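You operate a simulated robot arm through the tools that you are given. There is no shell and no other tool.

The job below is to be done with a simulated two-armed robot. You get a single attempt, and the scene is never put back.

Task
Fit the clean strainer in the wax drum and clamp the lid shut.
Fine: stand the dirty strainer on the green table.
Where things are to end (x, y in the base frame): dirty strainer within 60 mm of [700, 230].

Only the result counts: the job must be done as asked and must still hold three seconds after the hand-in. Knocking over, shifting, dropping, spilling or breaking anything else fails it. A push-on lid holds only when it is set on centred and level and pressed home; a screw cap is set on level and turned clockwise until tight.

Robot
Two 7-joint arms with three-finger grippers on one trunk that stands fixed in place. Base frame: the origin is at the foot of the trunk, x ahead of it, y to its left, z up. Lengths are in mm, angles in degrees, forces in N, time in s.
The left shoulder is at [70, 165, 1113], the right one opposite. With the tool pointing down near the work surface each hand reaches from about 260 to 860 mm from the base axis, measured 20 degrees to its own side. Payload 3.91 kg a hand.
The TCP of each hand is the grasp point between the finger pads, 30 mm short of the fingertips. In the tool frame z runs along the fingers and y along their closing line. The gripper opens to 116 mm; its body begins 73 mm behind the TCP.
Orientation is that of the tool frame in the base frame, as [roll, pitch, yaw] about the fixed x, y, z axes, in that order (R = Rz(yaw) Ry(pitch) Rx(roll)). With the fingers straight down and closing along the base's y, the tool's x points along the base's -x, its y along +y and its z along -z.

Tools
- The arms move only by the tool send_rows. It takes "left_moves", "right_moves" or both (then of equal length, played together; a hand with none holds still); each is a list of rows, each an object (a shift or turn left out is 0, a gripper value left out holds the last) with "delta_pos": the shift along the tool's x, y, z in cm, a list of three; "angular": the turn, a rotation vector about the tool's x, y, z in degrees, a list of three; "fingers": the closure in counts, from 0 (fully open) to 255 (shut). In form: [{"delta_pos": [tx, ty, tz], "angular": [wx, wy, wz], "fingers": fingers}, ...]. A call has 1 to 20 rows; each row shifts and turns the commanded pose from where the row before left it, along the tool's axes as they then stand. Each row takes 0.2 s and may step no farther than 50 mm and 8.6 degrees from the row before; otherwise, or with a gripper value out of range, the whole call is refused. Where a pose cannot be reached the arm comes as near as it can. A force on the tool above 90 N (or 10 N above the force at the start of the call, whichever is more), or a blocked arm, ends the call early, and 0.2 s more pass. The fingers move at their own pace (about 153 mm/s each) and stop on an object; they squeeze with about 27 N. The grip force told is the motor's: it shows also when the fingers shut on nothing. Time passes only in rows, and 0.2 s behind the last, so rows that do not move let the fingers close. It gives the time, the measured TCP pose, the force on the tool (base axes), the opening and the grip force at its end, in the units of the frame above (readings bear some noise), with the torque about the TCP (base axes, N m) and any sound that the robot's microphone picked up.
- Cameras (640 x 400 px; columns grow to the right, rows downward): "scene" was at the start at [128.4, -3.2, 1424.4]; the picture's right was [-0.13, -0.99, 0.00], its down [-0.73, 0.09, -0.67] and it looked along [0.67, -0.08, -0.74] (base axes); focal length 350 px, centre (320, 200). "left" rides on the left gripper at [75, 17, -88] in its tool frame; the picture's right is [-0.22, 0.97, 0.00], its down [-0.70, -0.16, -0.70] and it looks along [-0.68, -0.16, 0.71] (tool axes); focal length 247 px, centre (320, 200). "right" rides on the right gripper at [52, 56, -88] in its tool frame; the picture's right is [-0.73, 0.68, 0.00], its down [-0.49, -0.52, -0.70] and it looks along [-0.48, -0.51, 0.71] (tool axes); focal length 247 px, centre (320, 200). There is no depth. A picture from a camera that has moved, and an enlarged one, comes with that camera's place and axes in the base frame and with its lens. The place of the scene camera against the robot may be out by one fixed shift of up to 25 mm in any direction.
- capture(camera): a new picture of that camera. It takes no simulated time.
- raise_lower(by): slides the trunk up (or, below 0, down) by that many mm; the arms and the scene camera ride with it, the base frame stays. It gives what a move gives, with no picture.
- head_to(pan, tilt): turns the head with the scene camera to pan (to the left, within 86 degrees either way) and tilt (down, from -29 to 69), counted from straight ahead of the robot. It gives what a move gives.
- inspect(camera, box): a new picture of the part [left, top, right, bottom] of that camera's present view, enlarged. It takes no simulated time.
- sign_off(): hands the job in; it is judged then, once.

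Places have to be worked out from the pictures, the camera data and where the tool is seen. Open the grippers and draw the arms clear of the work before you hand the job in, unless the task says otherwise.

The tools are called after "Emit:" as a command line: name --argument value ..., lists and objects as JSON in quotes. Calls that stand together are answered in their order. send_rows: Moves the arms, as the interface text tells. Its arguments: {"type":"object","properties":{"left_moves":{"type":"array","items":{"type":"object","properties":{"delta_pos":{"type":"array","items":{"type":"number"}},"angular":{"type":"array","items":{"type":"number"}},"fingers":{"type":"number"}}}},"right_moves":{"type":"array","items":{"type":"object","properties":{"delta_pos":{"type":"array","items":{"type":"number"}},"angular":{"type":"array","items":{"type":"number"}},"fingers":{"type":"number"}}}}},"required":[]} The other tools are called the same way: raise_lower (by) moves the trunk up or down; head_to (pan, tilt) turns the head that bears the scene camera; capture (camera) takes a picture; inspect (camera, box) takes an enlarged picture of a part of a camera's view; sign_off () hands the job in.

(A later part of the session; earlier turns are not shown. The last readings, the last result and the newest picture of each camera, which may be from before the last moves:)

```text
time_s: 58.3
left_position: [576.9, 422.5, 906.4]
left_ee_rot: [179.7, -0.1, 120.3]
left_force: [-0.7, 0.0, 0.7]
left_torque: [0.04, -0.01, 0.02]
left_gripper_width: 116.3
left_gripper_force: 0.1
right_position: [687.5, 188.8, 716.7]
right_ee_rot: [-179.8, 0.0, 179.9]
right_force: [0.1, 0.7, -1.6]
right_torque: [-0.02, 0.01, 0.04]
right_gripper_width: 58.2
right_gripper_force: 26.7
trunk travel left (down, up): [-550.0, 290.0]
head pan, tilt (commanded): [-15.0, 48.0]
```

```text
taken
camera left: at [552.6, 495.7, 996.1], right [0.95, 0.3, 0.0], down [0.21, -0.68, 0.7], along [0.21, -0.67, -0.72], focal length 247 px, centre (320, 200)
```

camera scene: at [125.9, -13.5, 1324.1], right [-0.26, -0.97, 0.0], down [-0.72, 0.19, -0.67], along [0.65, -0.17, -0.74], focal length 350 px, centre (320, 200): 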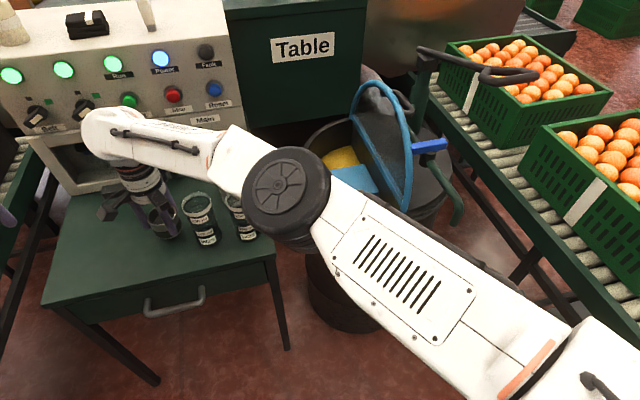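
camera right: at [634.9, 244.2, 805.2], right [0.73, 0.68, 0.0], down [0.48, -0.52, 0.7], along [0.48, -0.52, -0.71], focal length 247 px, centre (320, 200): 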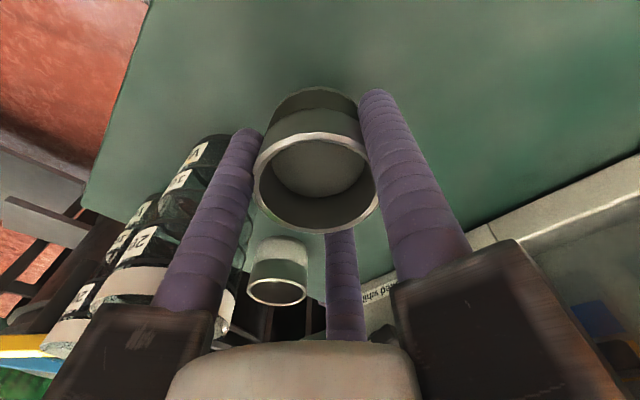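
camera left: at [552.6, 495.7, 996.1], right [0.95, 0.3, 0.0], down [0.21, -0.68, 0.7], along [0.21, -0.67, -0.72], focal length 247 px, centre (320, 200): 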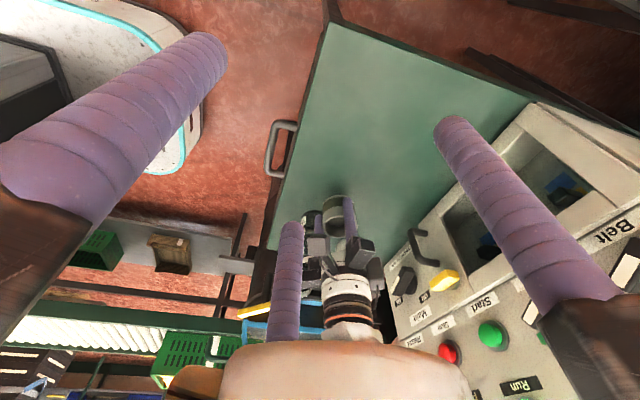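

Straight down, now at z≈717 above the free table spot. I descend in small steps until the strainer touches the table.

Emit:
send_rows --right_moves '[{"delta_pos": [0, 0, 0.7]}, {"delta_pos": [0, 0, 0.7]}, {}]'

Emit:
inspect --camera "left" --box '[280, 170, 400, 280]'

Emit:
inspect --camera "scene" --box '[90, 150, 270, 280]'

```text
time_s: 59.1
left_position: [577.6, 423.0, 907.5]
left_ee_rot: [179.7, -0.2, 120.2]
left_force: [0.9, 0.3, -0.3]
left_torque: [0.0, 0.02, 0.02]
left_gripper_width: 115.9
left_gripper_force: 0.1
right_position: [687.8, 189.0, 702.1]
right_ee_rot: [-179.8, 0.0, 179.8]
right_force: [-0.5, 0.0, -1.0]
right_torque: [-0.04, 0.0, -0.03]
right_gripper_width: 57.9
right_gripper_force: 26.5
trunk travel left (down, up): [-550.0, 290.0]
head pan, tilt (commanded): [-15.0, 48.0]
```

```text
3.64 times, centred on (340, 225) of left
camera zoom: at [552.7, 495.9, 995.9], right [0.95, 0.3, 0.0], down [0.21, -0.68, 0.7], along [0.21, -0.67, -0.72], focal length 898 px, centre (247, 109)
```

zoom: 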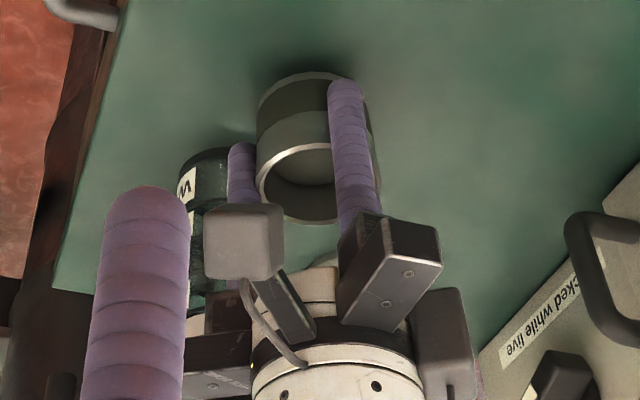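

```text
3.08 times, centred on (180, 215) of scene
camera zoom: at [126.1, -13.4, 1324.0], right [-0.26, -0.97, 0.0], down [-0.72, 0.19, -0.67], along [0.65, -0.17, -0.74], focal length 1077 px, centre (751, 154)
```

zoom: 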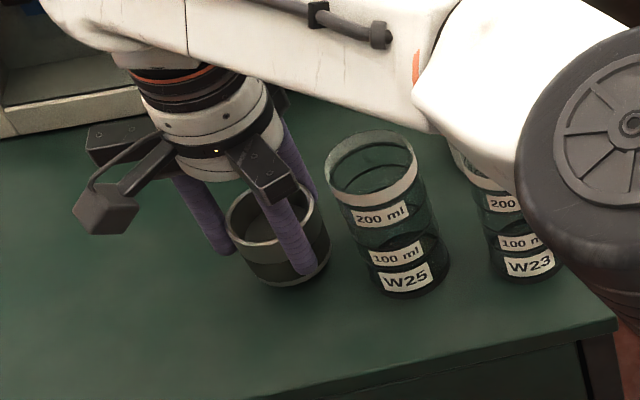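

Only a few millimetres remain. I lower in 3 mm rows and watch the vertical force.

Emit:
send_rows --right_moves '[{"delta_pos": [0, 0, 0.3]}, {"delta_pos": [0, 0, 0.3]}, {"delta_pos": [0, 0, 0.3]}, {}]'

Emit:
inspect --camera "left" --box '[310, 180, 360, 240]'

```text
time_s: 60.1
left_position: [575.9, 422.9, 906.7]
left_ee_rot: [179.8, -0.2, 120.4]
left_force: [-0.7, 0.6, -0.2]
left_torque: [0.01, 0.0, 0.01]
left_gripper_width: 116.3
left_gripper_force: 0.1
right_position: [688.3, 190.1, 693.5]
right_ee_rot: [-179.9, 0.0, 179.8]
right_force: [-0.9, 0.1, -1.0]
right_torque: [0.02, 0.0, -0.01]
right_gripper_width: 58.2
right_gripper_force: 27.4
trunk travel left (down, up): [-550.0, 290.0]
head pan, tilt (commanded): [-15.0, 48.0]
```

```text
6.67 times, centred on (335, 210) of left
camera zoom: at [552.8, 495.9, 995.8], right [0.95, 0.3, 0.0], down [0.21, -0.68, 0.7], along [0.21, -0.67, -0.72], focal length 1646 px, centre (220, 133)
```

zoom: 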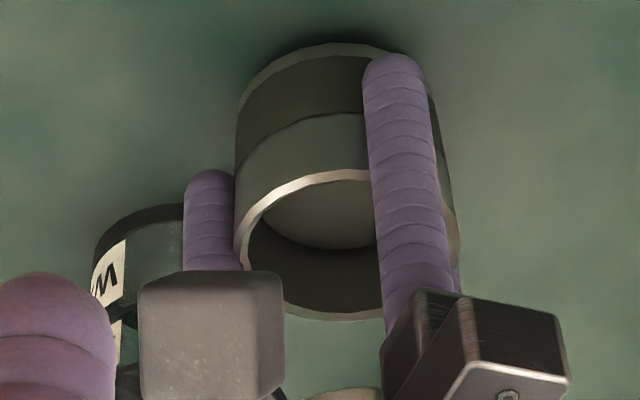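

No contact yet at z=693.5. I continue in 2–3 mm rows.

Emit:
send_rows --right_moves '[{"delta_pos": [0, 0, 0.2]}, {"delta_pos": [0, 0, 0.2]}, {}]'

Emit:
inspect --camera "left" --box '[310, 180, 360, 240]'

```text
time_s: 60.9
left_position: [577.3, 423.0, 906.1]
left_ee_rot: [179.6, -0.2, 120.3]
left_force: [-0.6, 0.1, 0.1]
left_torque: [0.01, 0.06, 0.01]
left_gripper_width: 115.9
left_gripper_force: 0.1
right_position: [687.0, 190.0, 689.1]
right_ee_rot: [-179.9, -0.1, 179.8]
right_force: [0.8, -0.4, -1.4]
right_torque: [-0.03, 0.02, -0.01]
right_gripper_width: 58.0
right_gripper_force: 26.3
trunk travel left (down, up): [-550.0, 290.0]
head pan, tilt (commanded): [-15.0, 48.0]
```

```text
6.67 times, centred on (335, 210) of left
camera zoom: at [552.8, 495.9, 995.8], right [0.95, 0.3, 0.0], down [0.21, -0.68, 0.7], along [0.21, -0.67, -0.72], focal length 1646 px, centre (220, 133)
```

zoom: 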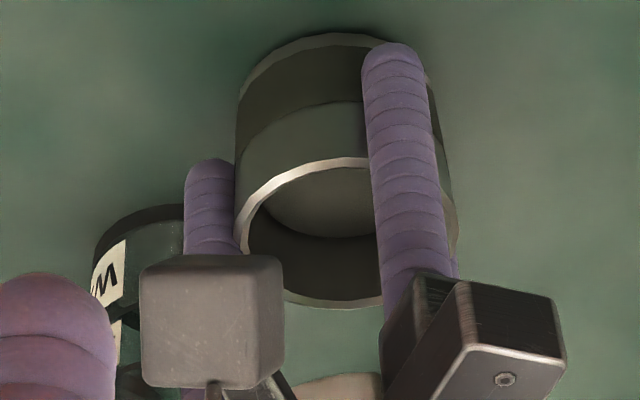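

Still free. I keep lowering by 2 mm rows until the force rises.

Emit:
send_rows --right_moves '[{"delta_pos": [0, 0, 0.2]}, {"delta_pos": [0, 0, 0.2]}, {}]'

Emit:
inspect --camera "left" --box '[310, 180, 360, 240]'

```text
time_s: 61.7
left_position: [576.9, 422.6, 907.3]
left_ee_rot: [179.7, -0.1, 120.3]
left_force: [0.5, 0.1, 0.4]
left_torque: [0.01, 0.03, -0.02]
left_gripper_width: 115.8
left_gripper_force: 0.0
right_position: [689.1, 189.6, 687.4]
right_ee_rot: [-180.0, 0.2, 179.8]
right_force: [1.6, 2.6, 9.2]
right_torque: [0.1, 0.21, -0.06]
right_gripper_width: 58.2
right_gripper_force: 26.9
trunk travel left (down, up): [-550.0, 290.0]
head pan, tilt (commanded): [-15.0, 48.0]
```

```text
6.67 times, centred on (335, 210) of left
camera zoom: at [552.1, 495.8, 996.5], right [0.95, 0.3, 0.01], down [0.21, -0.68, 0.7], along [0.21, -0.67, -0.72], focal length 1646 px, centre (220, 133)
```

zoom: 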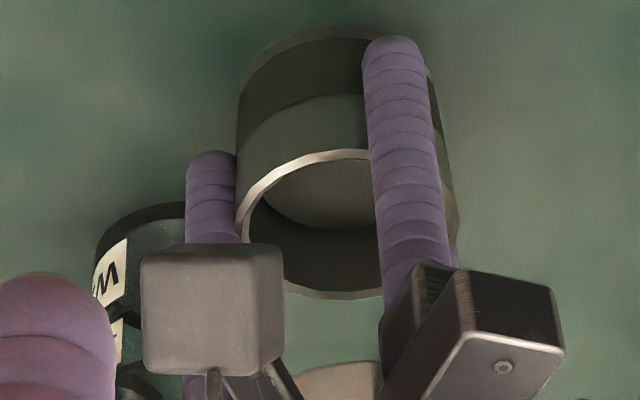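

Contact at z≈687 with 9 N upward: the dirty strainer stands on the table at about (689,190). I open the fingers and rise straight up.

Emit:
send_rows --right_moves '[{"fingers": 85}, {"fingers": 85}, {}, {"delta_pos": [0, 0, -1.5]}, {"delta_pos": [0, 0, -2.5]}, {"delta_pos": [0, 0, -4]}, {"delta_pos": [0, 0, -4]}, {}]'

Emit:
capture --camera "left"

Emit:
capture --camera "right"

Emit:
capture --camera "scene"

```text
time_s: 63.5
left_position: [577.0, 422.3, 907.2]
left_ee_rot: [179.7, -0.1, 120.3]
left_force: [-0.3, -0.4, 0.0]
left_torque: [-0.01, 0.04, -0.03]
left_gripper_width: 116.3
left_gripper_force: 0.1
right_position: [689.6, 188.7, 805.9]
right_ee_rot: [-179.8, 0.0, 179.8]
right_force: [-0.3, -0.3, 0.6]
right_torque: [0.0, -0.03, -0.04]
right_gripper_width: 77.4
right_gripper_force: 0.1
trunk travel left (down, up): [-550.0, 290.0]
head pan, tilt (commanded): [-15.0, 48.0]
```

```text
taken
camera left: at [553.3, 496.0, 995.4], right [0.95, 0.3, 0.0], down [0.21, -0.68, 0.7], along [0.21, -0.67, -0.72], focal length 247 px, centre (320, 200)
```

left: 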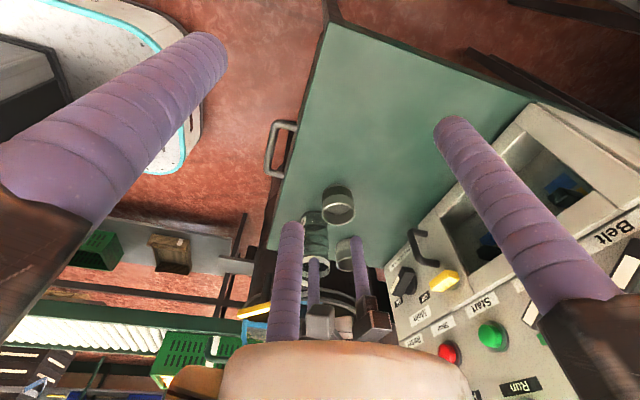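

```text
taken
camera right: at [636.3, 245.5, 895.1], right [0.73, 0.68, 0.0], down [0.49, -0.52, 0.7], along [0.47, -0.52, -0.71], focal length 247 px, centre (320, 200)
```

right: 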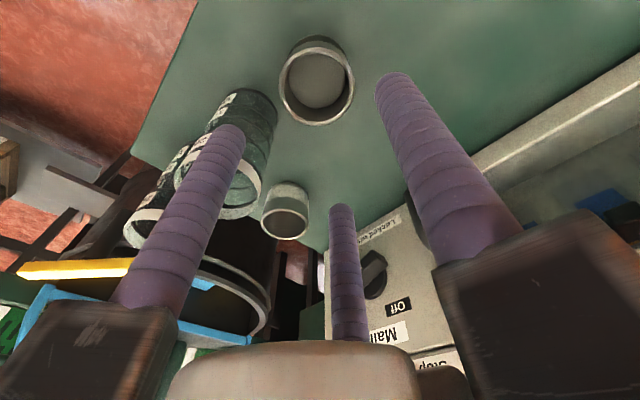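

```text
taken
camera scene: at [126.8, -13.2, 1323.9], right [-0.26, -0.97, 0.0], down [-0.72, 0.19, -0.67], along [0.65, -0.17, -0.74], focal length 350 px, centre (320, 200)
```

scene: 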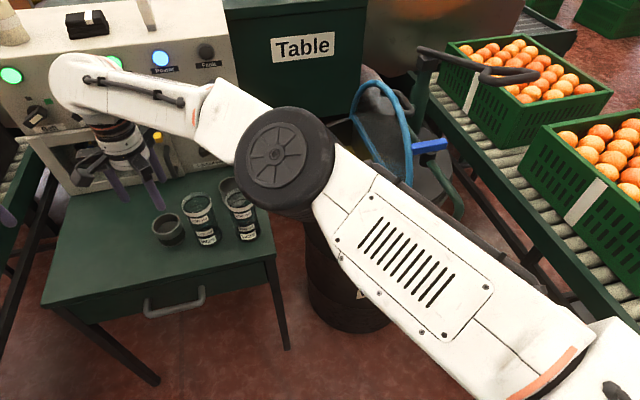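

The dirty strainer stands upright at about (687,190), ~42 mm from the target. Next I go for the clean strainer: raise and move the right hand above (764,38).

Emit:
send_rows --right_moves '[{"delta_pos": [0, 0, -3.4]}, {"delta_pos": [-1.5, -4.0, 0]}, {"delta_pos": [-1.9, -3.7, 0]}, {"delta_pos": [-1.9, -3.7, 0]}, {"delta_pos": [-2.1, -3.7, 0]}, {}]'

Emit:
capture --camera "right"

Emit:
capture --camera "left"

Emit:
capture --camera "scene"

```text
time_s: 64.9
left_position: [576.9, 423.7, 907.1]
left_ee_rot: [179.7, -0.1, 120.2]
left_force: [-0.4, 0.8, 0.6]
left_torque: [-0.01, -0.03, 0.02]
left_gripper_width: 115.9
left_gripper_force: 0.1
right_position: [760.8, 37.8, 841.4]
right_ee_rot: [-180.0, 0.0, 179.9]
right_force: [-0.3, -0.7, 0.2]
right_torque: [0.01, 0.0, 0.0]
right_gripper_width: 77.1
right_gripper_force: 0.0
trunk travel left (down, up): [-550.0, 290.0]
head pan, tilt (commanded): [-15.0, 48.0]
```

```text
taken
camera right: at [708.5, 93.1, 929.9], right [0.73, 0.68, 0.0], down [0.49, -0.52, 0.7], along [0.48, -0.51, -0.71], focal length 247 px, centre (320, 200)
```

right: 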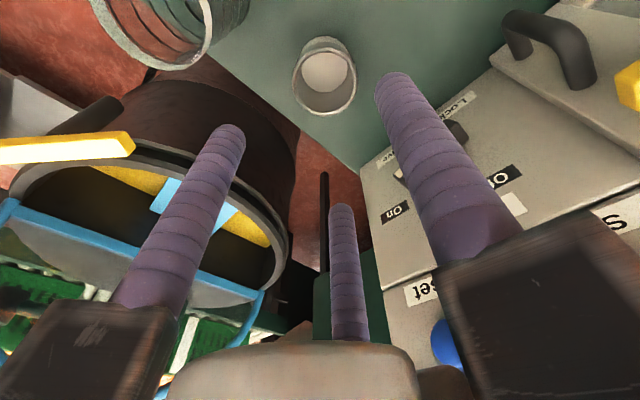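

```text
taken
camera left: at [552.4, 496.5, 995.7], right [0.95, 0.3, 0.0], down [0.21, -0.68, 0.7], along [0.21, -0.67, -0.72], focal length 247 px, centre (320, 200)
```

left: 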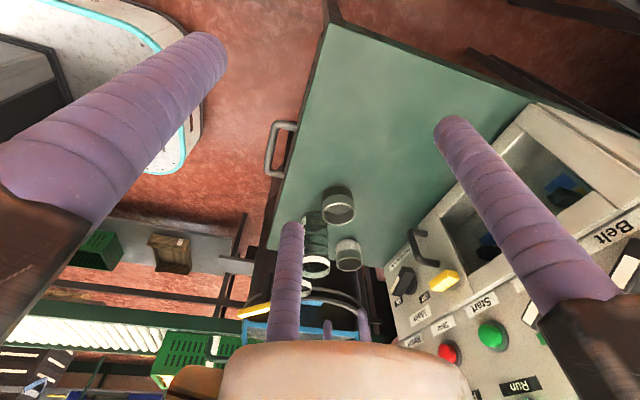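

```text
taken
camera scene: at [125.8, -12.6, 1324.0], right [-0.26, -0.97, 0.0], down [-0.72, 0.19, -0.67], along [0.65, -0.17, -0.74], focal length 350 px, centre (320, 200)
```

scene: 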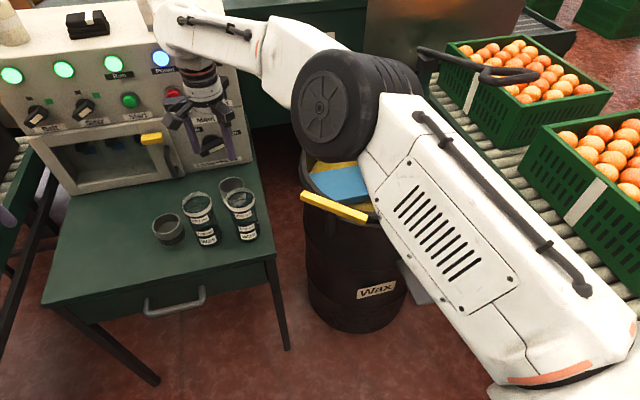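

The clean strainer's rim centre comes out at (767,36), rim z≈694. I fine-align and start descending over it.

Emit:
send_rows --right_moves '[{"delta_pos": [-0.6, -0.2, 0]}, {"delta_pos": [0, 0, 2.5]}, {"delta_pos": [0, 0, 2.5]}, {"delta_pos": [0, 0, 2.5]}, {}]'

Emit:
capture --camera "right"

Emit:
inspect --camera "left" --box '[270, 170, 420, 340]'

```text
time_s: 66.1
left_position: [575.1, 422.5, 906.2]
left_ee_rot: [179.6, -0.1, 120.4]
left_force: [-0.4, -0.2, 0.1]
left_torque: [0.03, 0.0, -0.02]
left_gripper_width: 116.0
left_gripper_force: 0.1
right_position: [764.8, 35.7, 763.9]
right_ee_rot: [-179.9, 0.0, 179.9]
right_force: [-0.2, 0.3, 0.2]
right_torque: [-0.01, 0.04, 0.0]
right_gripper_width: 77.4
right_gripper_force: 0.0
trunk travel left (down, up): [-550.0, 290.0]
head pan, tilt (commanded): [-15.0, 48.0]
```

```text
taken
camera right: at [712.3, 90.4, 852.3], right [0.73, 0.68, 0.0], down [0.48, -0.52, 0.7], along [0.48, -0.52, -0.71], focal length 247 px, centre (320, 200)
```

right: 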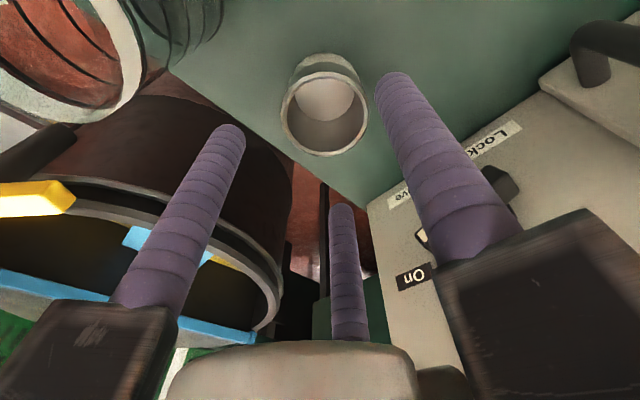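

```text
2.35 times, centred on (345, 255) of left
camera zoom: at [552.5, 495.7, 996.1], right [0.95, 0.3, 0.0], down [0.21, -0.68, 0.7], along [0.21, -0.67, -0.72], focal length 581 px, centre (261, 71)
```

zoom: 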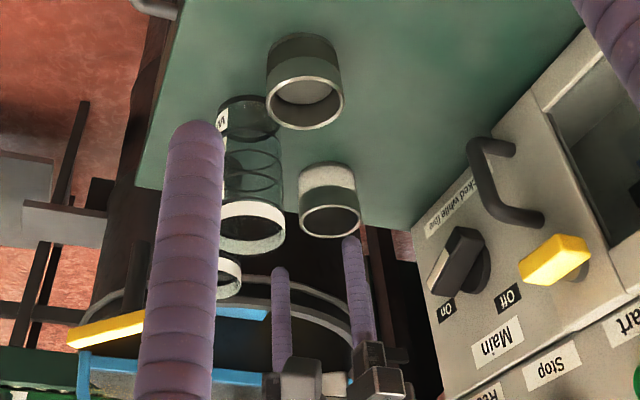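

Alignment is within 2 mm. I continue down to grasp depth.

Emit:
send_rows --right_moves '[{"delta_pos": [-0.15, 0.1, 2.0]}, {"delta_pos": [0, 0, 2.0]}, {"delta_pos": [0, 0, 2.0]}, {"delta_pos": [0, 0, 1.5]}, {}]'

Emit:
capture --camera "right"

Emit:
inspect --camera "left" --box '[270, 170, 420, 340]'

```text
time_s: 67.3
left_position: [577.7, 423.0, 906.7]
left_ee_rot: [179.8, -0.1, 120.4]
left_force: [0.2, 0.3, -0.1]
left_torque: [0.01, 0.01, 0.01]
left_gripper_width: 116.0
left_gripper_force: 0.2
right_position: [767.1, 37.0, 690.1]
right_ee_rot: [-179.9, 0.1, 179.9]
right_force: [0.1, -0.3, 0.1]
right_torque: [0.01, -0.02, 0.02]
right_gripper_width: 77.2
right_gripper_force: 0.0
trunk travel left (down, up): [-550.0, 290.0]
head pan, tilt (commanded): [-15.0, 48.0]
```

```text
taken
camera right: at [715.0, 92.6, 778.4], right [0.73, 0.68, 0.0], down [0.49, -0.52, 0.7], along [0.48, -0.51, -0.71], focal length 247 px, centre (320, 200)
```

right: 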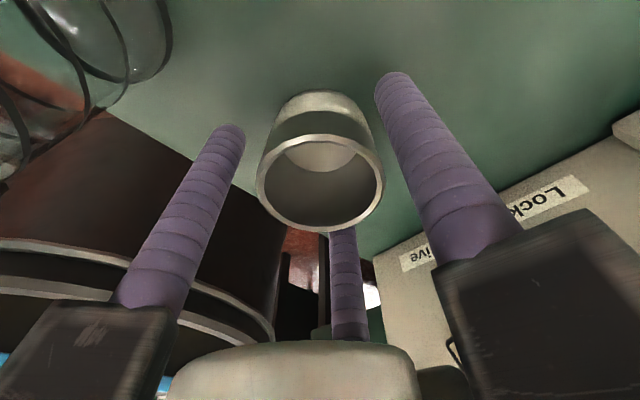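

```text
2.35 times, centred on (345, 255) of left
camera zoom: at [552.6, 495.8, 996.0], right [0.95, 0.3, 0.0], down [0.21, -0.68, 0.7], along [0.21, -0.67, -0.72], focal length 581 px, centre (261, 71)
```

zoom: 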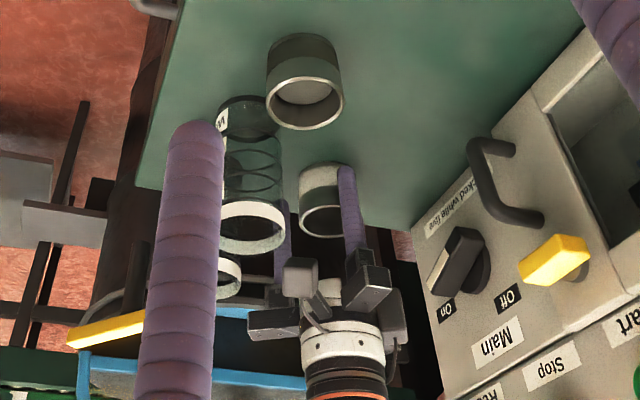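

The clean strainer is centred in the fingers, beaker W23 clear. I close on it.

Emit:
send_rows --right_moves '[{"fingers": 110}, {"fingers": 160}, {"fingers": 200}, {}]'

Emit:
capture --camera "right"

```text
time_s: 68.3
left_position: [576.2, 422.9, 906.8]
left_ee_rot: [179.7, -0.1, 120.3]
left_force: [0.1, 0.3, 0.8]
left_torque: [0.01, 0.02, 0.03]
left_gripper_width: 116.0
left_gripper_force: 0.1
right_position: [767.8, 36.6, 690.4]
right_ee_rot: [-179.9, -0.1, 179.8]
right_force: [0.1, -0.4, -0.5]
right_torque: [0.0, -0.06, 0.03]
right_gripper_width: 58.0
right_gripper_force: 27.0
trunk travel left (down, up): [-550.0, 290.0]
head pan, tilt (commanded): [-15.0, 48.0]
```

```text
taken
camera right: at [715.2, 92.4, 778.5], right [0.73, 0.68, 0.0], down [0.49, -0.52, 0.7], along [0.48, -0.52, -0.71], focal length 247 px, centre (320, 200)
```

right: 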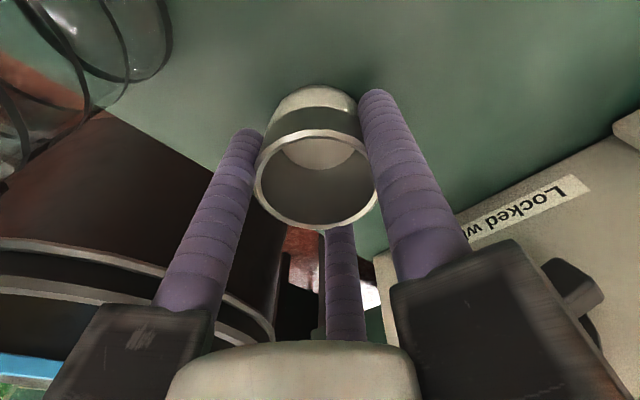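

Gripped at 58 mm. I lift it straight up, then raise the trunk back to its original height.

Emit:
send_rows --right_moves '[{"delta_pos": [0, 0, -1]}, {"delta_pos": [0, 0, -2]}, {"delta_pos": [0, 0, -3]}, {"delta_pos": [0, 0, -3]}, {"delta_pos": [0, 0, -3]}, {"delta_pos": [0, 0, -3]}, {}]'

Emit:
raise_lower --by 100

Emit:
capture --camera "right"

Emit:
capture --camera "scene"

Emit:
capture --camera "left"

```text
time_s: 69.9
left_position: [577.5, 423.0, 906.7]
left_ee_rot: [179.7, -0.1, 120.3]
left_force: [0.9, -0.1, -0.3]
left_torque: [0.01, -0.02, -0.02]
left_gripper_width: 116.3
left_gripper_force: 0.0
right_position: [771.1, 37.7, 840.5]
right_ee_rot: [-179.9, -0.1, 179.7]
right_force: [-0.3, -0.3, -1.1]
right_torque: [-0.04, 0.0, 0.03]
right_gripper_width: 58.1
right_gripper_force: 27.3
trunk travel left (down, up): [-550.0, 290.0]
head pan, tilt (commanded): [-15.0, 48.0]
```

```text
time_s: 71.2
left_position: [577.1, 422.5, 1005.7]
left_ee_rot: [179.7, 0.0, 120.3]
left_force: [-0.3, -0.1, -0.2]
left_torque: [0.01, -0.02, 0.0]
left_gripper_width: 115.9
left_gripper_force: 0.0
right_position: [770.8, 37.8, 939.1]
right_ee_rot: [-179.8, 0.0, 179.7]
right_force: [-0.7, -0.3, -0.8]
right_torque: [0.04, 0.0, -0.02]
right_gripper_width: 58.2
right_gripper_force: 27.7
trunk travel left (down, up): [-650.0, 190.0]
head pan, tilt (commanded): [-15.0, 48.0]
```

```text
taken
camera right: at [717.8, 93.4, 1028.8], right [0.73, 0.68, 0.0], down [0.49, -0.52, 0.7], along [0.47, -0.52, -0.71], focal length 247 px, centre (320, 200)
```

right: 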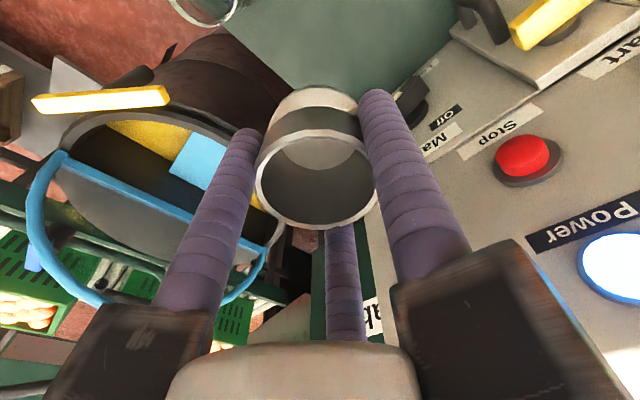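

```text
taken
camera scene: at [126.6, -13.3, 1423.9], right [-0.26, -0.97, 0.0], down [-0.72, 0.19, -0.67], along [0.65, -0.17, -0.74], focal length 350 px, centre (320, 200)
```

scene: 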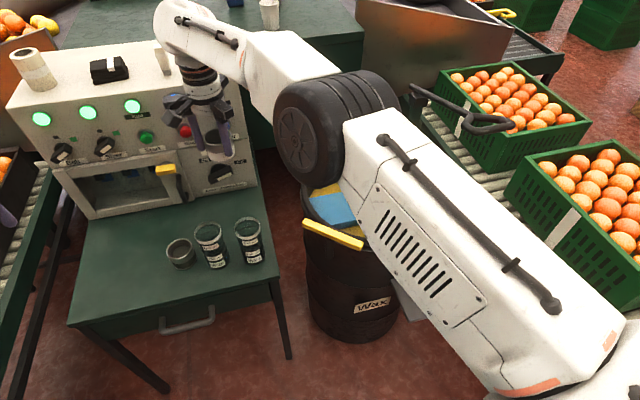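

```text
taken
camera left: at [553.1, 495.9, 1095.5], right [0.95, 0.3, 0.0], down [0.21, -0.68, 0.7], along [0.21, -0.67, -0.72], focal length 247 px, centre (320, 200)
```

left: 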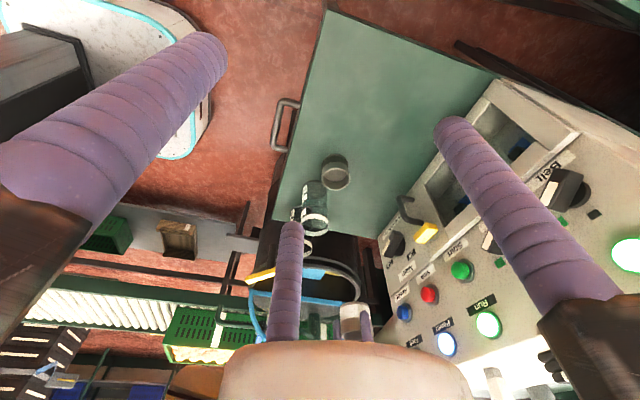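

The clean strainer is up and the trunk is back at its original height; the lid still stands open. I carry the strainer over the drum.

Emit:
send_rows --right_moves '[{"delta_pos": [0.2, -4.6, 0]}, {"delta_pos": [0.2, -4.6, 0]}, {"delta_pos": [0.2, -4.6, 0]}, {"delta_pos": [0.2, -4.6, 0.5]}, {"delta_pos": [0.2, -4.6, 1.0]}, {"delta_pos": [0.55, -4.75, 1.5]}, {}]'

Emit:
capture --camera "right"

Emit:
capture --camera "scene"

```text
refused: row 6 steps farther than a row can; nothing moved
```

```text
taken
camera right: at [717.8, 93.4, 1028.8], right [0.73, 0.68, 0.0], down [0.49, -0.52, 0.7], along [0.47, -0.52, -0.71], focal length 247 px, centre (320, 200)
```

right: 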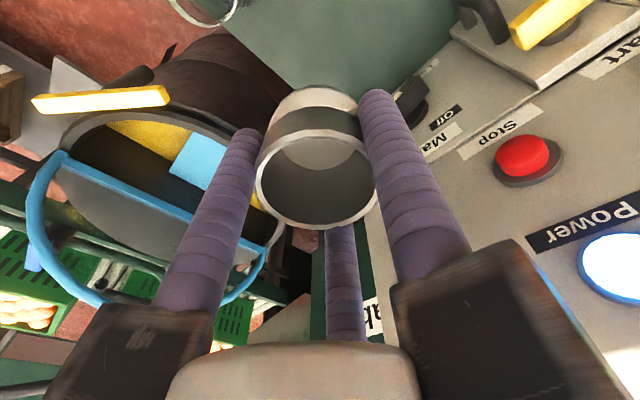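

```text
taken
camera scene: at [126.6, -13.3, 1423.9], right [-0.26, -0.97, 0.0], down [-0.72, 0.19, -0.67], along [0.65, -0.17, -0.74], focal length 350 px, centre (320, 200)
```

scene: 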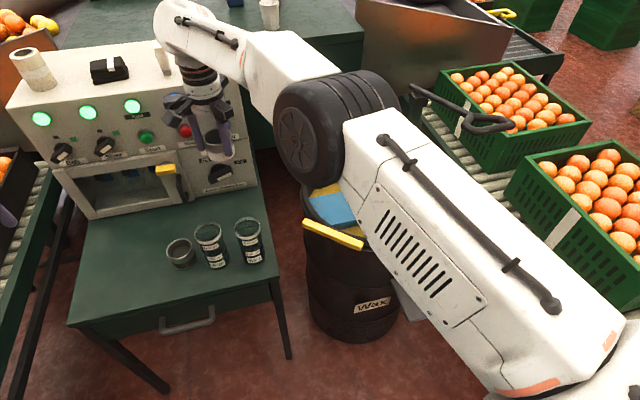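

The last row was slightly too long and the call was refused; nothing moved. I send it again with shorter rows.

Emit:
send_rows --right_moves '[{"delta_pos": [0.2, -4.0, 0]}, {"delta_pos": [0.2, -4.0, 0]}, {"delta_pos": [0.2, -4.0, 0]}, {"delta_pos": [0.2, -4.0, 0]}, {"delta_pos": [0.2, -4.0, 0.5]}, {"delta_pos": [0.3, -4.0, 1.0]}, {"delta_pos": [0.25, -3.75, 1.5]}, {}]'

Emit:
capture --camera "right"

Emit:
capture --camera "scene"

```text
time_s: 73.0
left_position: [576.9, 423.6, 1005.4]
left_ee_rot: [179.7, 0.0, 120.3]
left_force: [-0.8, -0.1, 0.0]
left_torque: [-0.03, 0.03, 0.02]
left_gripper_width: 116.1
left_gripper_force: 0.1
right_position: [752.0, -240.6, 912.0]
right_ee_rot: [-179.8, 0.1, 180.0]
right_force: [0.1, 0.2, -1.2]
right_torque: [-0.02, -0.01, -0.01]
right_gripper_width: 57.9
right_gripper_force: 27.3
trunk travel left (down, up): [-650.0, 190.0]
head pan, tilt (commanded): [-15.0, 48.0]
```

```text
taken
camera right: at [699.8, -184.7, 999.6], right [0.73, 0.68, 0.0], down [0.49, -0.52, 0.7], along [0.48, -0.52, -0.71], focal length 247 px, centre (320, 200)
```

right: 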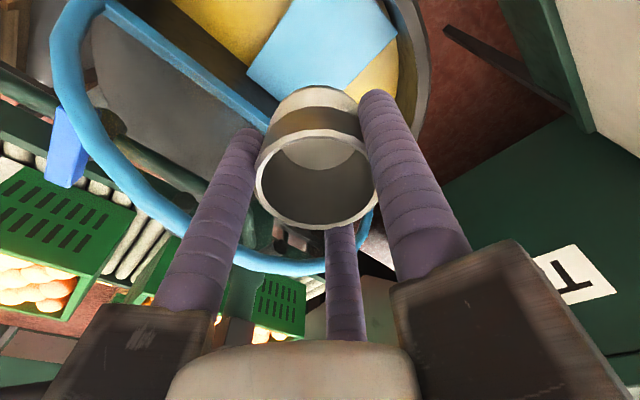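

```text
taken
camera scene: at [126.1, -12.3, 1424.0], right [-0.26, -0.97, 0.0], down [-0.72, 0.19, -0.67], along [0.65, -0.17, -0.74], focal length 350 px, centre (320, 200)
```

scene: 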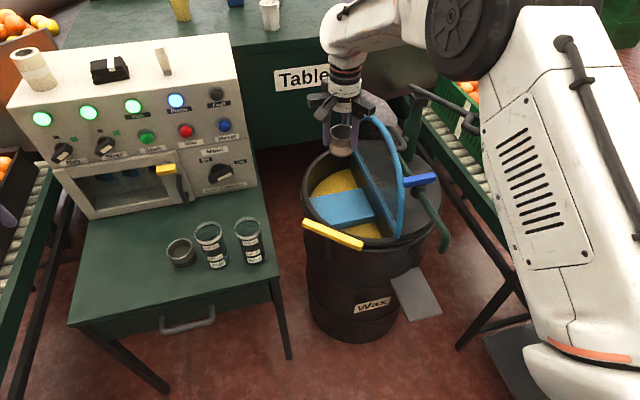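

Positioned above the shelf. I descend into the drum along the same path as before, stopping above the shelf.

Emit:
send_rows --right_moves '[{"delta_pos": [-0.3, 0, 3.2]}, {"delta_pos": [0, 0, 3.2]}, {"delta_pos": [0, 0, 3.2]}, {"delta_pos": [0, 0, 3.2]}, {"delta_pos": [0, 0, 3.2]}, {"delta_pos": [0, 0, 3.0]}, {}]'

Emit:
capture --camera "right"

Emit:
inspect --camera "scene" --box '[290, 100, 440, 260]'

```text
time_s: 74.6
left_position: [575.5, 422.3, 1004.6]
left_ee_rot: [179.7, -0.1, 120.3]
left_force: [-0.3, 0.0, 1.0]
left_torque: [-0.05, -0.01, -0.01]
left_gripper_width: 115.8
left_gripper_force: 0.0
right_position: [755.6, -240.7, 722.0]
right_ee_rot: [-180.0, 0.1, 179.9]
right_force: [0.0, 0.7, -1.0]
right_torque: [0.02, 0.02, 0.02]
right_gripper_width: 57.9
right_gripper_force: 27.2
trunk travel left (down, up): [-650.0, 190.0]
head pan, tilt (commanded): [-15.0, 48.0]
```

```text
taken
camera right: at [703.3, -184.9, 809.7], right [0.73, 0.68, 0.0], down [0.48, -0.52, 0.7], along [0.48, -0.52, -0.71], focal length 247 px, centre (320, 200)
```

right: 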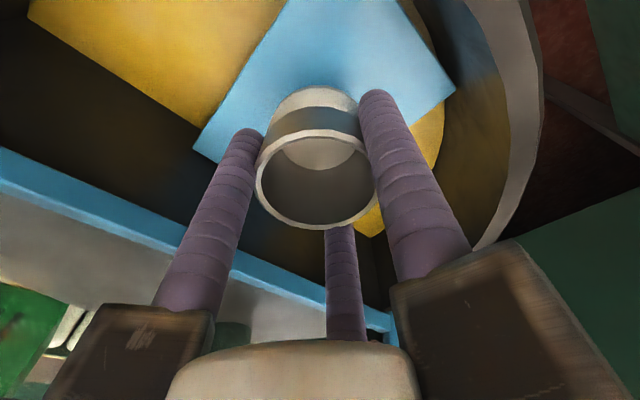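

```text
2.50 times, centred on (365, 180) of scene
camera zoom: at [125.6, -13.3, 1424.1], right [-0.26, -0.97, 0.0], down [-0.72, 0.19, -0.67], along [0.65, -0.17, -0.74], focal length 875 px, centre (208, 250)
```

zoom: 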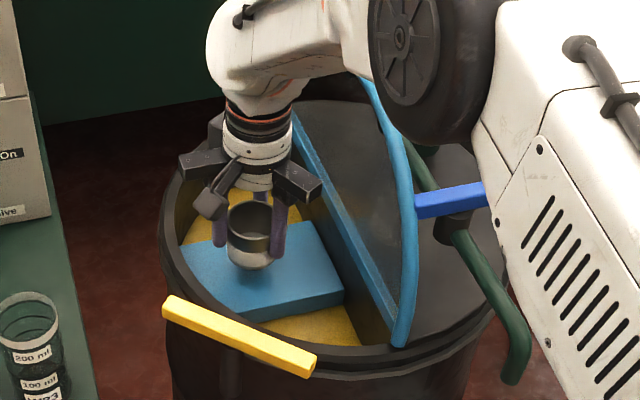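

Right above the old seat position. I lower slowly until the shelf is felt.

Emit:
send_rows --right_moves '[{"delta_pos": [0.05, 0.1, 1.2]}, {"delta_pos": [0, 0, 1.2]}, {"delta_pos": [0, 0, 0.6]}, {}]'

Emit:
send_rows --right_moves '[{"delta_pos": [0, 0, 0.2]}, {"delta_pos": [0, 0, 0.2]}, {}]'

```text
time_s: 75.6
left_position: [577.5, 423.4, 1007.0]
left_ee_rot: [179.7, -0.2, 120.3]
left_force: [0.2, -0.4, 0.3]
left_torque: [-0.01, 0.02, -0.01]
left_gripper_width: 115.8
left_gripper_force: 0.1
right_position: [756.3, -239.1, 690.9]
right_ee_rot: [-179.9, 0.0, 179.8]
right_force: [0.7, -0.6, -1.4]
right_torque: [0.01, -0.01, 0.01]
right_gripper_width: 58.0
right_gripper_force: 26.8
trunk travel left (down, up): [-650.0, 190.0]
head pan, tilt (commanded): [-15.0, 48.0]
```

```text
time_s: 76.4
left_position: [576.5, 423.7, 1007.0]
left_ee_rot: [179.7, 0.0, 120.3]
left_force: [-0.3, -0.4, 0.2]
left_torque: [-0.01, -0.01, -0.01]
left_gripper_width: 115.9
left_gripper_force: 0.1
right_position: [757.1, -238.4, 688.0]
right_ee_rot: [-180.0, 0.1, 179.8]
right_force: [-0.6, -0.9, -0.5]
right_torque: [-0.02, -0.03, 0.0]
right_gripper_width: 57.8
right_gripper_force: 26.4
trunk travel left (down, up): [-650.0, 190.0]
head pan, tilt (commanded): [-15.0, 48.0]
```

No contact at 688 yet; a few more 2 mm rows.

Emit:
send_rows --right_moves '[{"delta_pos": [0, 0, 0.2]}, {"delta_pos": [0, 0, 0.15]}, {}]'

Emit:
capture --camera "right"

```text
time_s: 77.2
left_position: [575.8, 422.7, 1007.8]
left_ee_rot: [179.6, 0.1, 120.4]
left_force: [0.0, -0.7, -0.1]
left_torque: [-0.03, 0.0, 0.02]
left_gripper_width: 116.0
left_gripper_force: 0.0
right_position: [755.7, -239.2, 685.9]
right_ee_rot: [-180.0, 0.2, 179.8]
right_force: [0.7, 1.2, 10.7]
right_torque: [0.24, 0.06, 0.02]
right_gripper_width: 58.1
right_gripper_force: 27.4
trunk travel left (down, up): [-650.0, 190.0]
head pan, tilt (commanded): [-15.0, 48.0]
```

```text
taken
camera right: at [703.5, -183.4, 774.0], right [0.73, 0.68, 0.0], down [0.48, -0.52, 0.7], along [0.48, -0.52, -0.71], focal length 247 px, centre (320, 200)
```

right: 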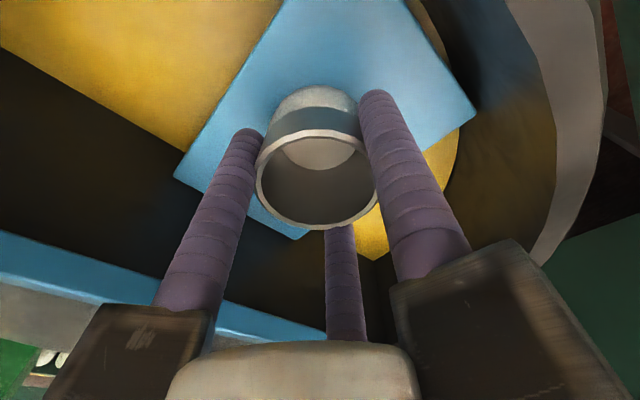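

Contact at z=685.9 exactly as predicted for the same seat height. I open the fingers and rise straight out.

Emit:
send_rows --right_moves '[{"fingers": 66}, {"fingers": 66}, {}, {"delta_pos": [0, 0, -1.5]}, {"delta_pos": [0, 0, -2.5]}, {"delta_pos": [0, 0, -3.5]}, {"delta_pos": [0, 0, -4]}, {"delta_pos": [0, 0, -4]}, {"delta_pos": [0, 0, -4.5]}, {}]'

Emit:
capture --camera "right"

Emit:
inspect --camera "scene" --box '[290, 100, 440, 260]'

```text
time_s: 79.4
left_position: [577.7, 422.8, 1006.1]
left_ee_rot: [179.7, -0.1, 120.2]
left_force: [0.0, -0.6, 0.8]
left_torque: [-0.03, 0.02, 0.01]
left_gripper_width: 115.9
left_gripper_force: 0.1
right_position: [756.8, -238.4, 882.5]
right_ee_rot: [-179.9, -0.1, 179.8]
right_force: [1.6, 0.8, -0.7]
right_torque: [0.0, 0.03, 0.01]
right_gripper_width: 86.0
right_gripper_force: 0.0
trunk travel left (down, up): [-650.0, 190.0]
head pan, tilt (commanded): [-15.0, 48.0]
```

```text
taken
camera right: at [704.8, -184.2, 971.8], right [0.73, 0.68, 0.0], down [0.49, -0.52, 0.7], along [0.47, -0.51, -0.71], focal length 247 px, centre (320, 200)
```

right: 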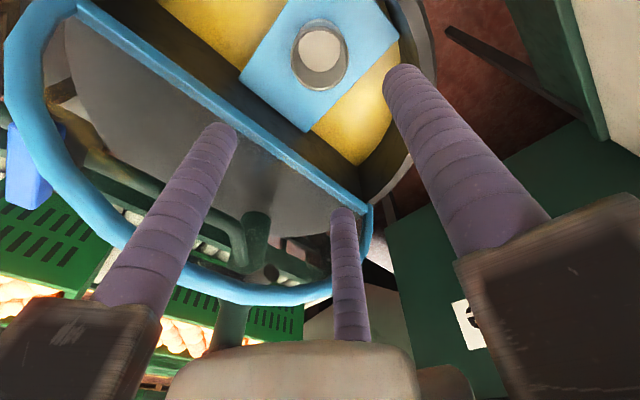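

```text
2.50 times, centred on (365, 180) of scene
camera zoom: at [127.1, -13.7, 1423.8], right [-0.26, -0.97, 0.0], down [-0.72, 0.19, -0.67], along [0.65, -0.17, -0.74], focal length 875 px, centre (208, 250)
```

zoom: 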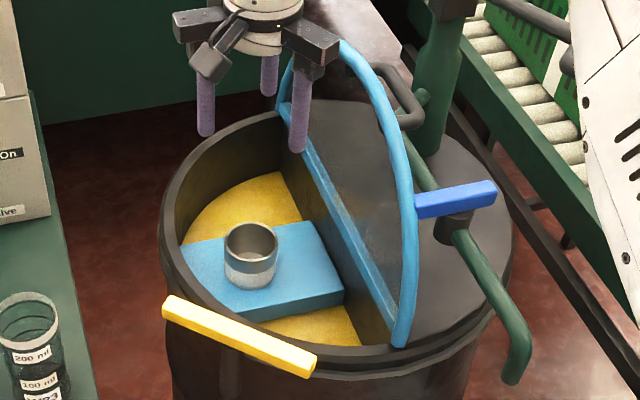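

The clean strainer stands on the shelf in the drum and the lid is still leaning open. Now I retrace the exit path in reverse to re-grip the lid handle: up, back over the lid, same tilt and finger opening.

Emit:
send_rows --right_moves '[{"delta_pos": [0, 0, -4]}, {"delta_pos": [0, 0, -4]}, {"delta_pos": [0, 0, -3.8]}, {"delta_pos": [0, -4.2, 0], "fingers": 172}, {"delta_pos": [0, -4.2, 0]}, {"delta_pos": [0, -4.2, 0]}, {"delta_pos": [0, -4.2, 0]}, {"angular": [-3, 0, 0]}, {"angular": [-3, 0, 0]}, {}]'

Emit:
capture --camera "right"

Emit:
inspect --camera "scene" --box '[300, 60, 480, 260]'

```text
time_s: 81.6
left_position: [576.8, 423.1, 1006.4]
left_ee_rot: [179.7, -0.1, 120.4]
left_force: [0.6, 0.5, 1.2]
left_torque: [0.03, 0.0, 0.01]
left_gripper_width: 116.1
left_gripper_force: 0.0
right_position: [755.3, -407.2, 1001.5]
right_ee_rot: [174.1, -0.1, 179.8]
right_force: [0.7, -0.6, -0.6]
right_torque: [-0.02, -0.02, 0.03]
right_gripper_width: 37.7
right_gripper_force: 0.1
trunk travel left (down, up): [-650.0, 190.0]
head pan, tilt (commanded): [-15.0, 48.0]
```

```text
taken
camera right: at [703.1, -360.7, 1096.8], right [0.73, 0.68, 0.07], down [0.49, -0.59, 0.64], along [0.48, -0.44, -0.76], focal length 247 px, centre (320, 200)
```

right: 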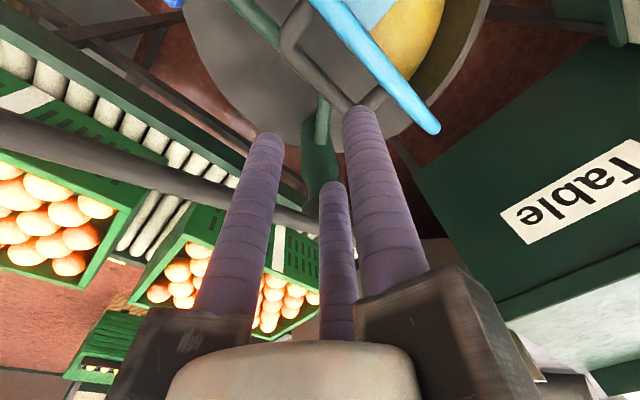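

```text
2.00 times, centred on (390, 160) of scene
camera zoom: at [126.2, -13.4, 1424.0], right [-0.26, -0.97, 0.0], down [-0.72, 0.19, -0.67], along [0.65, -0.17, -0.74], focal length 700 px, centre (180, 280)
```

zoom: 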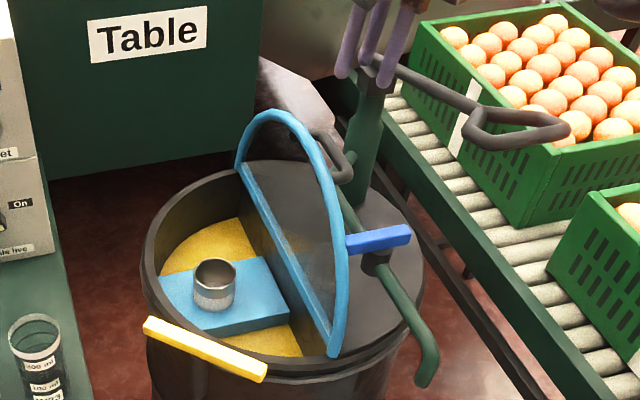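

The lid is unchanged. I shift 4 mm to lie on the recorded exit line and come down to just above the handle, then check by picture.

Emit:
send_rows --right_moves '[{"delta_pos": [-0.1, -0.44, 0]}, {"delta_pos": [0, 0, 2.5]}, {"delta_pos": [0, 0, 2.5]}, {"delta_pos": [0, 0, 1.5]}, {}]'

Emit:
capture --camera "right"

Emit:
inspect --camera "scene" --box '[340, 60, 460, 200]'

Emit:
inspect --camera "right" --box '[220, 0, 480, 220]'

```text
time_s: 82.8
left_position: [577.3, 422.2, 1007.5]
left_ee_rot: [179.7, -0.1, 120.3]
left_force: [0.7, 0.2, 0.3]
left_torque: [-0.02, -0.02, -0.02]
left_gripper_width: 115.6
left_gripper_force: 0.0
right_position: [756.1, -401.9, 935.1]
right_ee_rot: [174.0, 0.0, 179.8]
right_force: [0.3, -0.2, -0.2]
right_torque: [-0.03, 0.02, -0.02]
right_gripper_width: 37.8
right_gripper_force: 0.1
trunk travel left (down, up): [-650.0, 190.0]
head pan, tilt (commanded): [-15.0, 48.0]
```

```text
taken
camera right: at [703.4, -356.1, 1029.9], right [0.73, 0.68, 0.07], down [0.49, -0.59, 0.64], along [0.48, -0.44, -0.76], focal length 247 px, centre (320, 200)
```

right: 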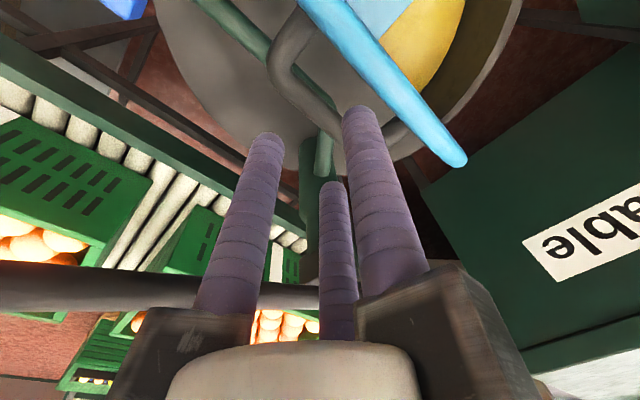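

```text
2.86 times, centred on (400, 130) of scene
camera zoom: at [126.0, -13.4, 1424.0], right [-0.26, -0.97, 0.0], down [-0.72, 0.19, -0.67], along [0.65, -0.17, -0.74], focal length 1000 px, centre (91, 400)
```

zoom: 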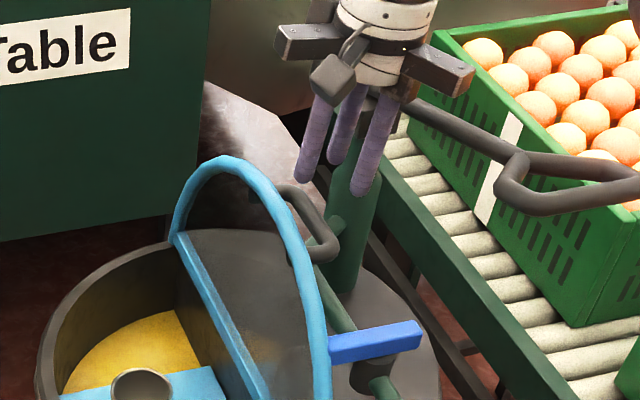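

```text
1.82 times, centred on (350, 110) of right
camera zoom: at [703.4, -356.1, 1029.9], right [0.73, 0.68, 0.07], down [0.49, -0.59, 0.64], along [0.48, -0.44, -0.76], focal length 449 px, centre (266, 364)
```

zoom: 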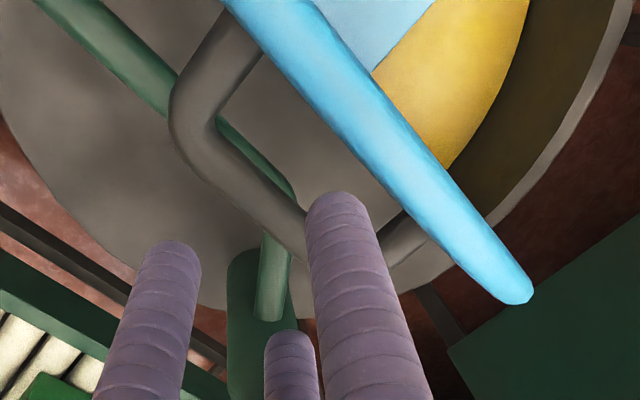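

From the picture the handle tube is at about (y=-391.6, z=866). For even clearance on both sides I open slightly to 42 mm and shift 5.5 mm back, then descend in small rows and watch the force.

Emit:
send_rows --right_moves '[{"delta_pos": [0, -0.55, 0], "fingers": 163}, {"delta_pos": [0, 0, 1.0]}, {"delta_pos": [0, 0, 1.0]}, {}]'

Emit:
inspect --camera "right" --box '[220, 0, 480, 220]'

Emit:
inspect --camera "scene" --box '[340, 60, 460, 200]'

```text
time_s: 83.8
left_position: [576.5, 422.7, 1007.1]
left_ee_rot: [179.7, -0.1, 120.4]
left_force: [0.0, -0.2, 0.4]
left_torque: [-0.01, -0.04, 0.01]
left_gripper_width: 115.6
left_gripper_force: 0.0
right_position: [754.1, -407.2, 914.3]
right_ee_rot: [174.1, 0.0, 179.8]
right_force: [-0.8, 0.2, -0.1]
right_torque: [0.03, -0.02, 0.0]
right_gripper_width: 41.8
right_gripper_force: 0.0
trunk travel left (down, up): [-650.0, 190.0]
head pan, tilt (commanded): [-15.0, 48.0]
```

```text
1.82 times, centred on (350, 110) of right
camera zoom: at [702.6, -361.5, 1009.2], right [0.73, 0.68, 0.07], down [0.48, -0.59, 0.64], along [0.48, -0.44, -0.76], focal length 449 px, centre (266, 364)
```

zoom: 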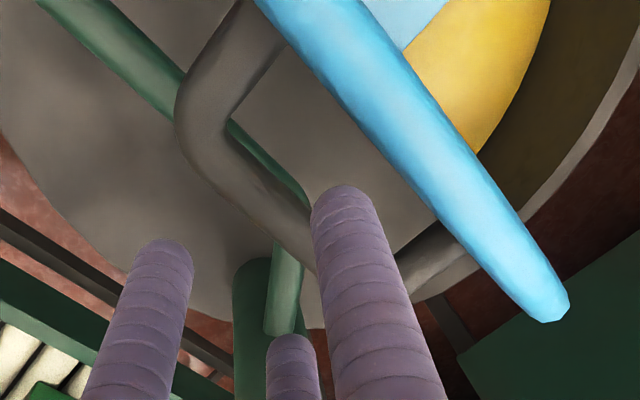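

```text
2.86 times, centred on (400, 130) of scene
camera zoom: at [126.0, -13.5, 1424.0], right [-0.26, -0.97, 0.0], down [-0.72, 0.19, -0.67], along [0.65, -0.17, -0.74], focal length 1000 px, centre (91, 400)
```

zoom: 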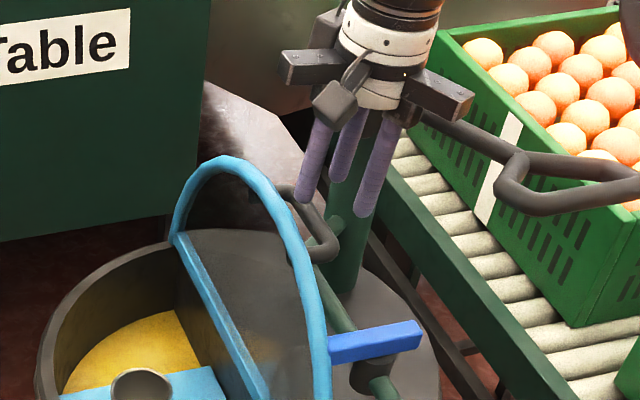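

The handle lies within the gap (≈4 mm to the single finger, ≈8 mm to the pair). I continue the descent in 1 cm rows.

Emit:
send_rows --right_moves '[{"delta_pos": [0.1, 0.1, 1.0]}, {"delta_pos": [0, 0, 1.0]}, {}]'

Emit:
inspect --camera "right" --box '[220, 0, 480, 220]'

Emit:
inspect --camera "scene" --box '[340, 60, 460, 200]'

```text
time_s: 84.6
left_position: [576.3, 422.2, 1005.9]
left_ee_rot: [179.6, -0.1, 120.2]
left_force: [-0.6, -1.2, 0.5]
left_torque: [0.03, -0.04, 0.0]
left_gripper_width: 116.3
left_gripper_force: 0.1
right_position: [756.7, -404.6, 896.4]
right_ee_rot: [174.1, -0.1, 179.8]
right_force: [1.5, 0.6, -0.1]
right_torque: [-0.01, -0.02, 0.01]
right_gripper_width: 42.0
right_gripper_force: 0.0
trunk travel left (down, up): [-650.0, 190.0]
head pan, tilt (commanded): [-15.0, 48.0]
```

```text
1.82 times, centred on (350, 110) of right
camera zoom: at [703.3, -358.1, 989.8], right [0.73, 0.68, 0.07], down [0.48, -0.59, 0.64], along [0.48, -0.44, -0.76], focal length 449 px, centre (266, 364)
```

zoom: 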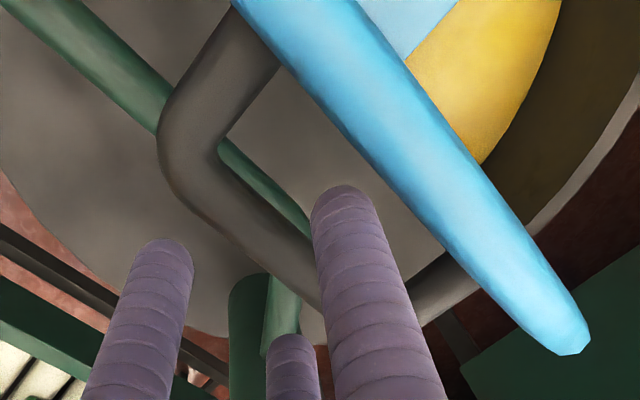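

```text
2.86 times, centred on (400, 130) of scene
camera zoom: at [125.9, -13.5, 1424.0], right [-0.26, -0.97, 0.0], down [-0.72, 0.19, -0.67], along [0.65, -0.17, -0.74], focal length 1000 px, centre (91, 400)
```

zoom: 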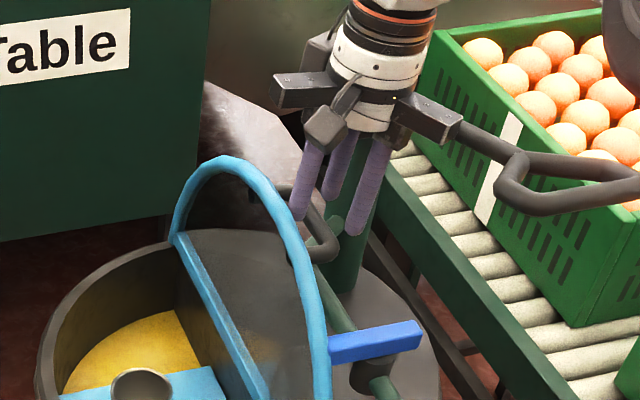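

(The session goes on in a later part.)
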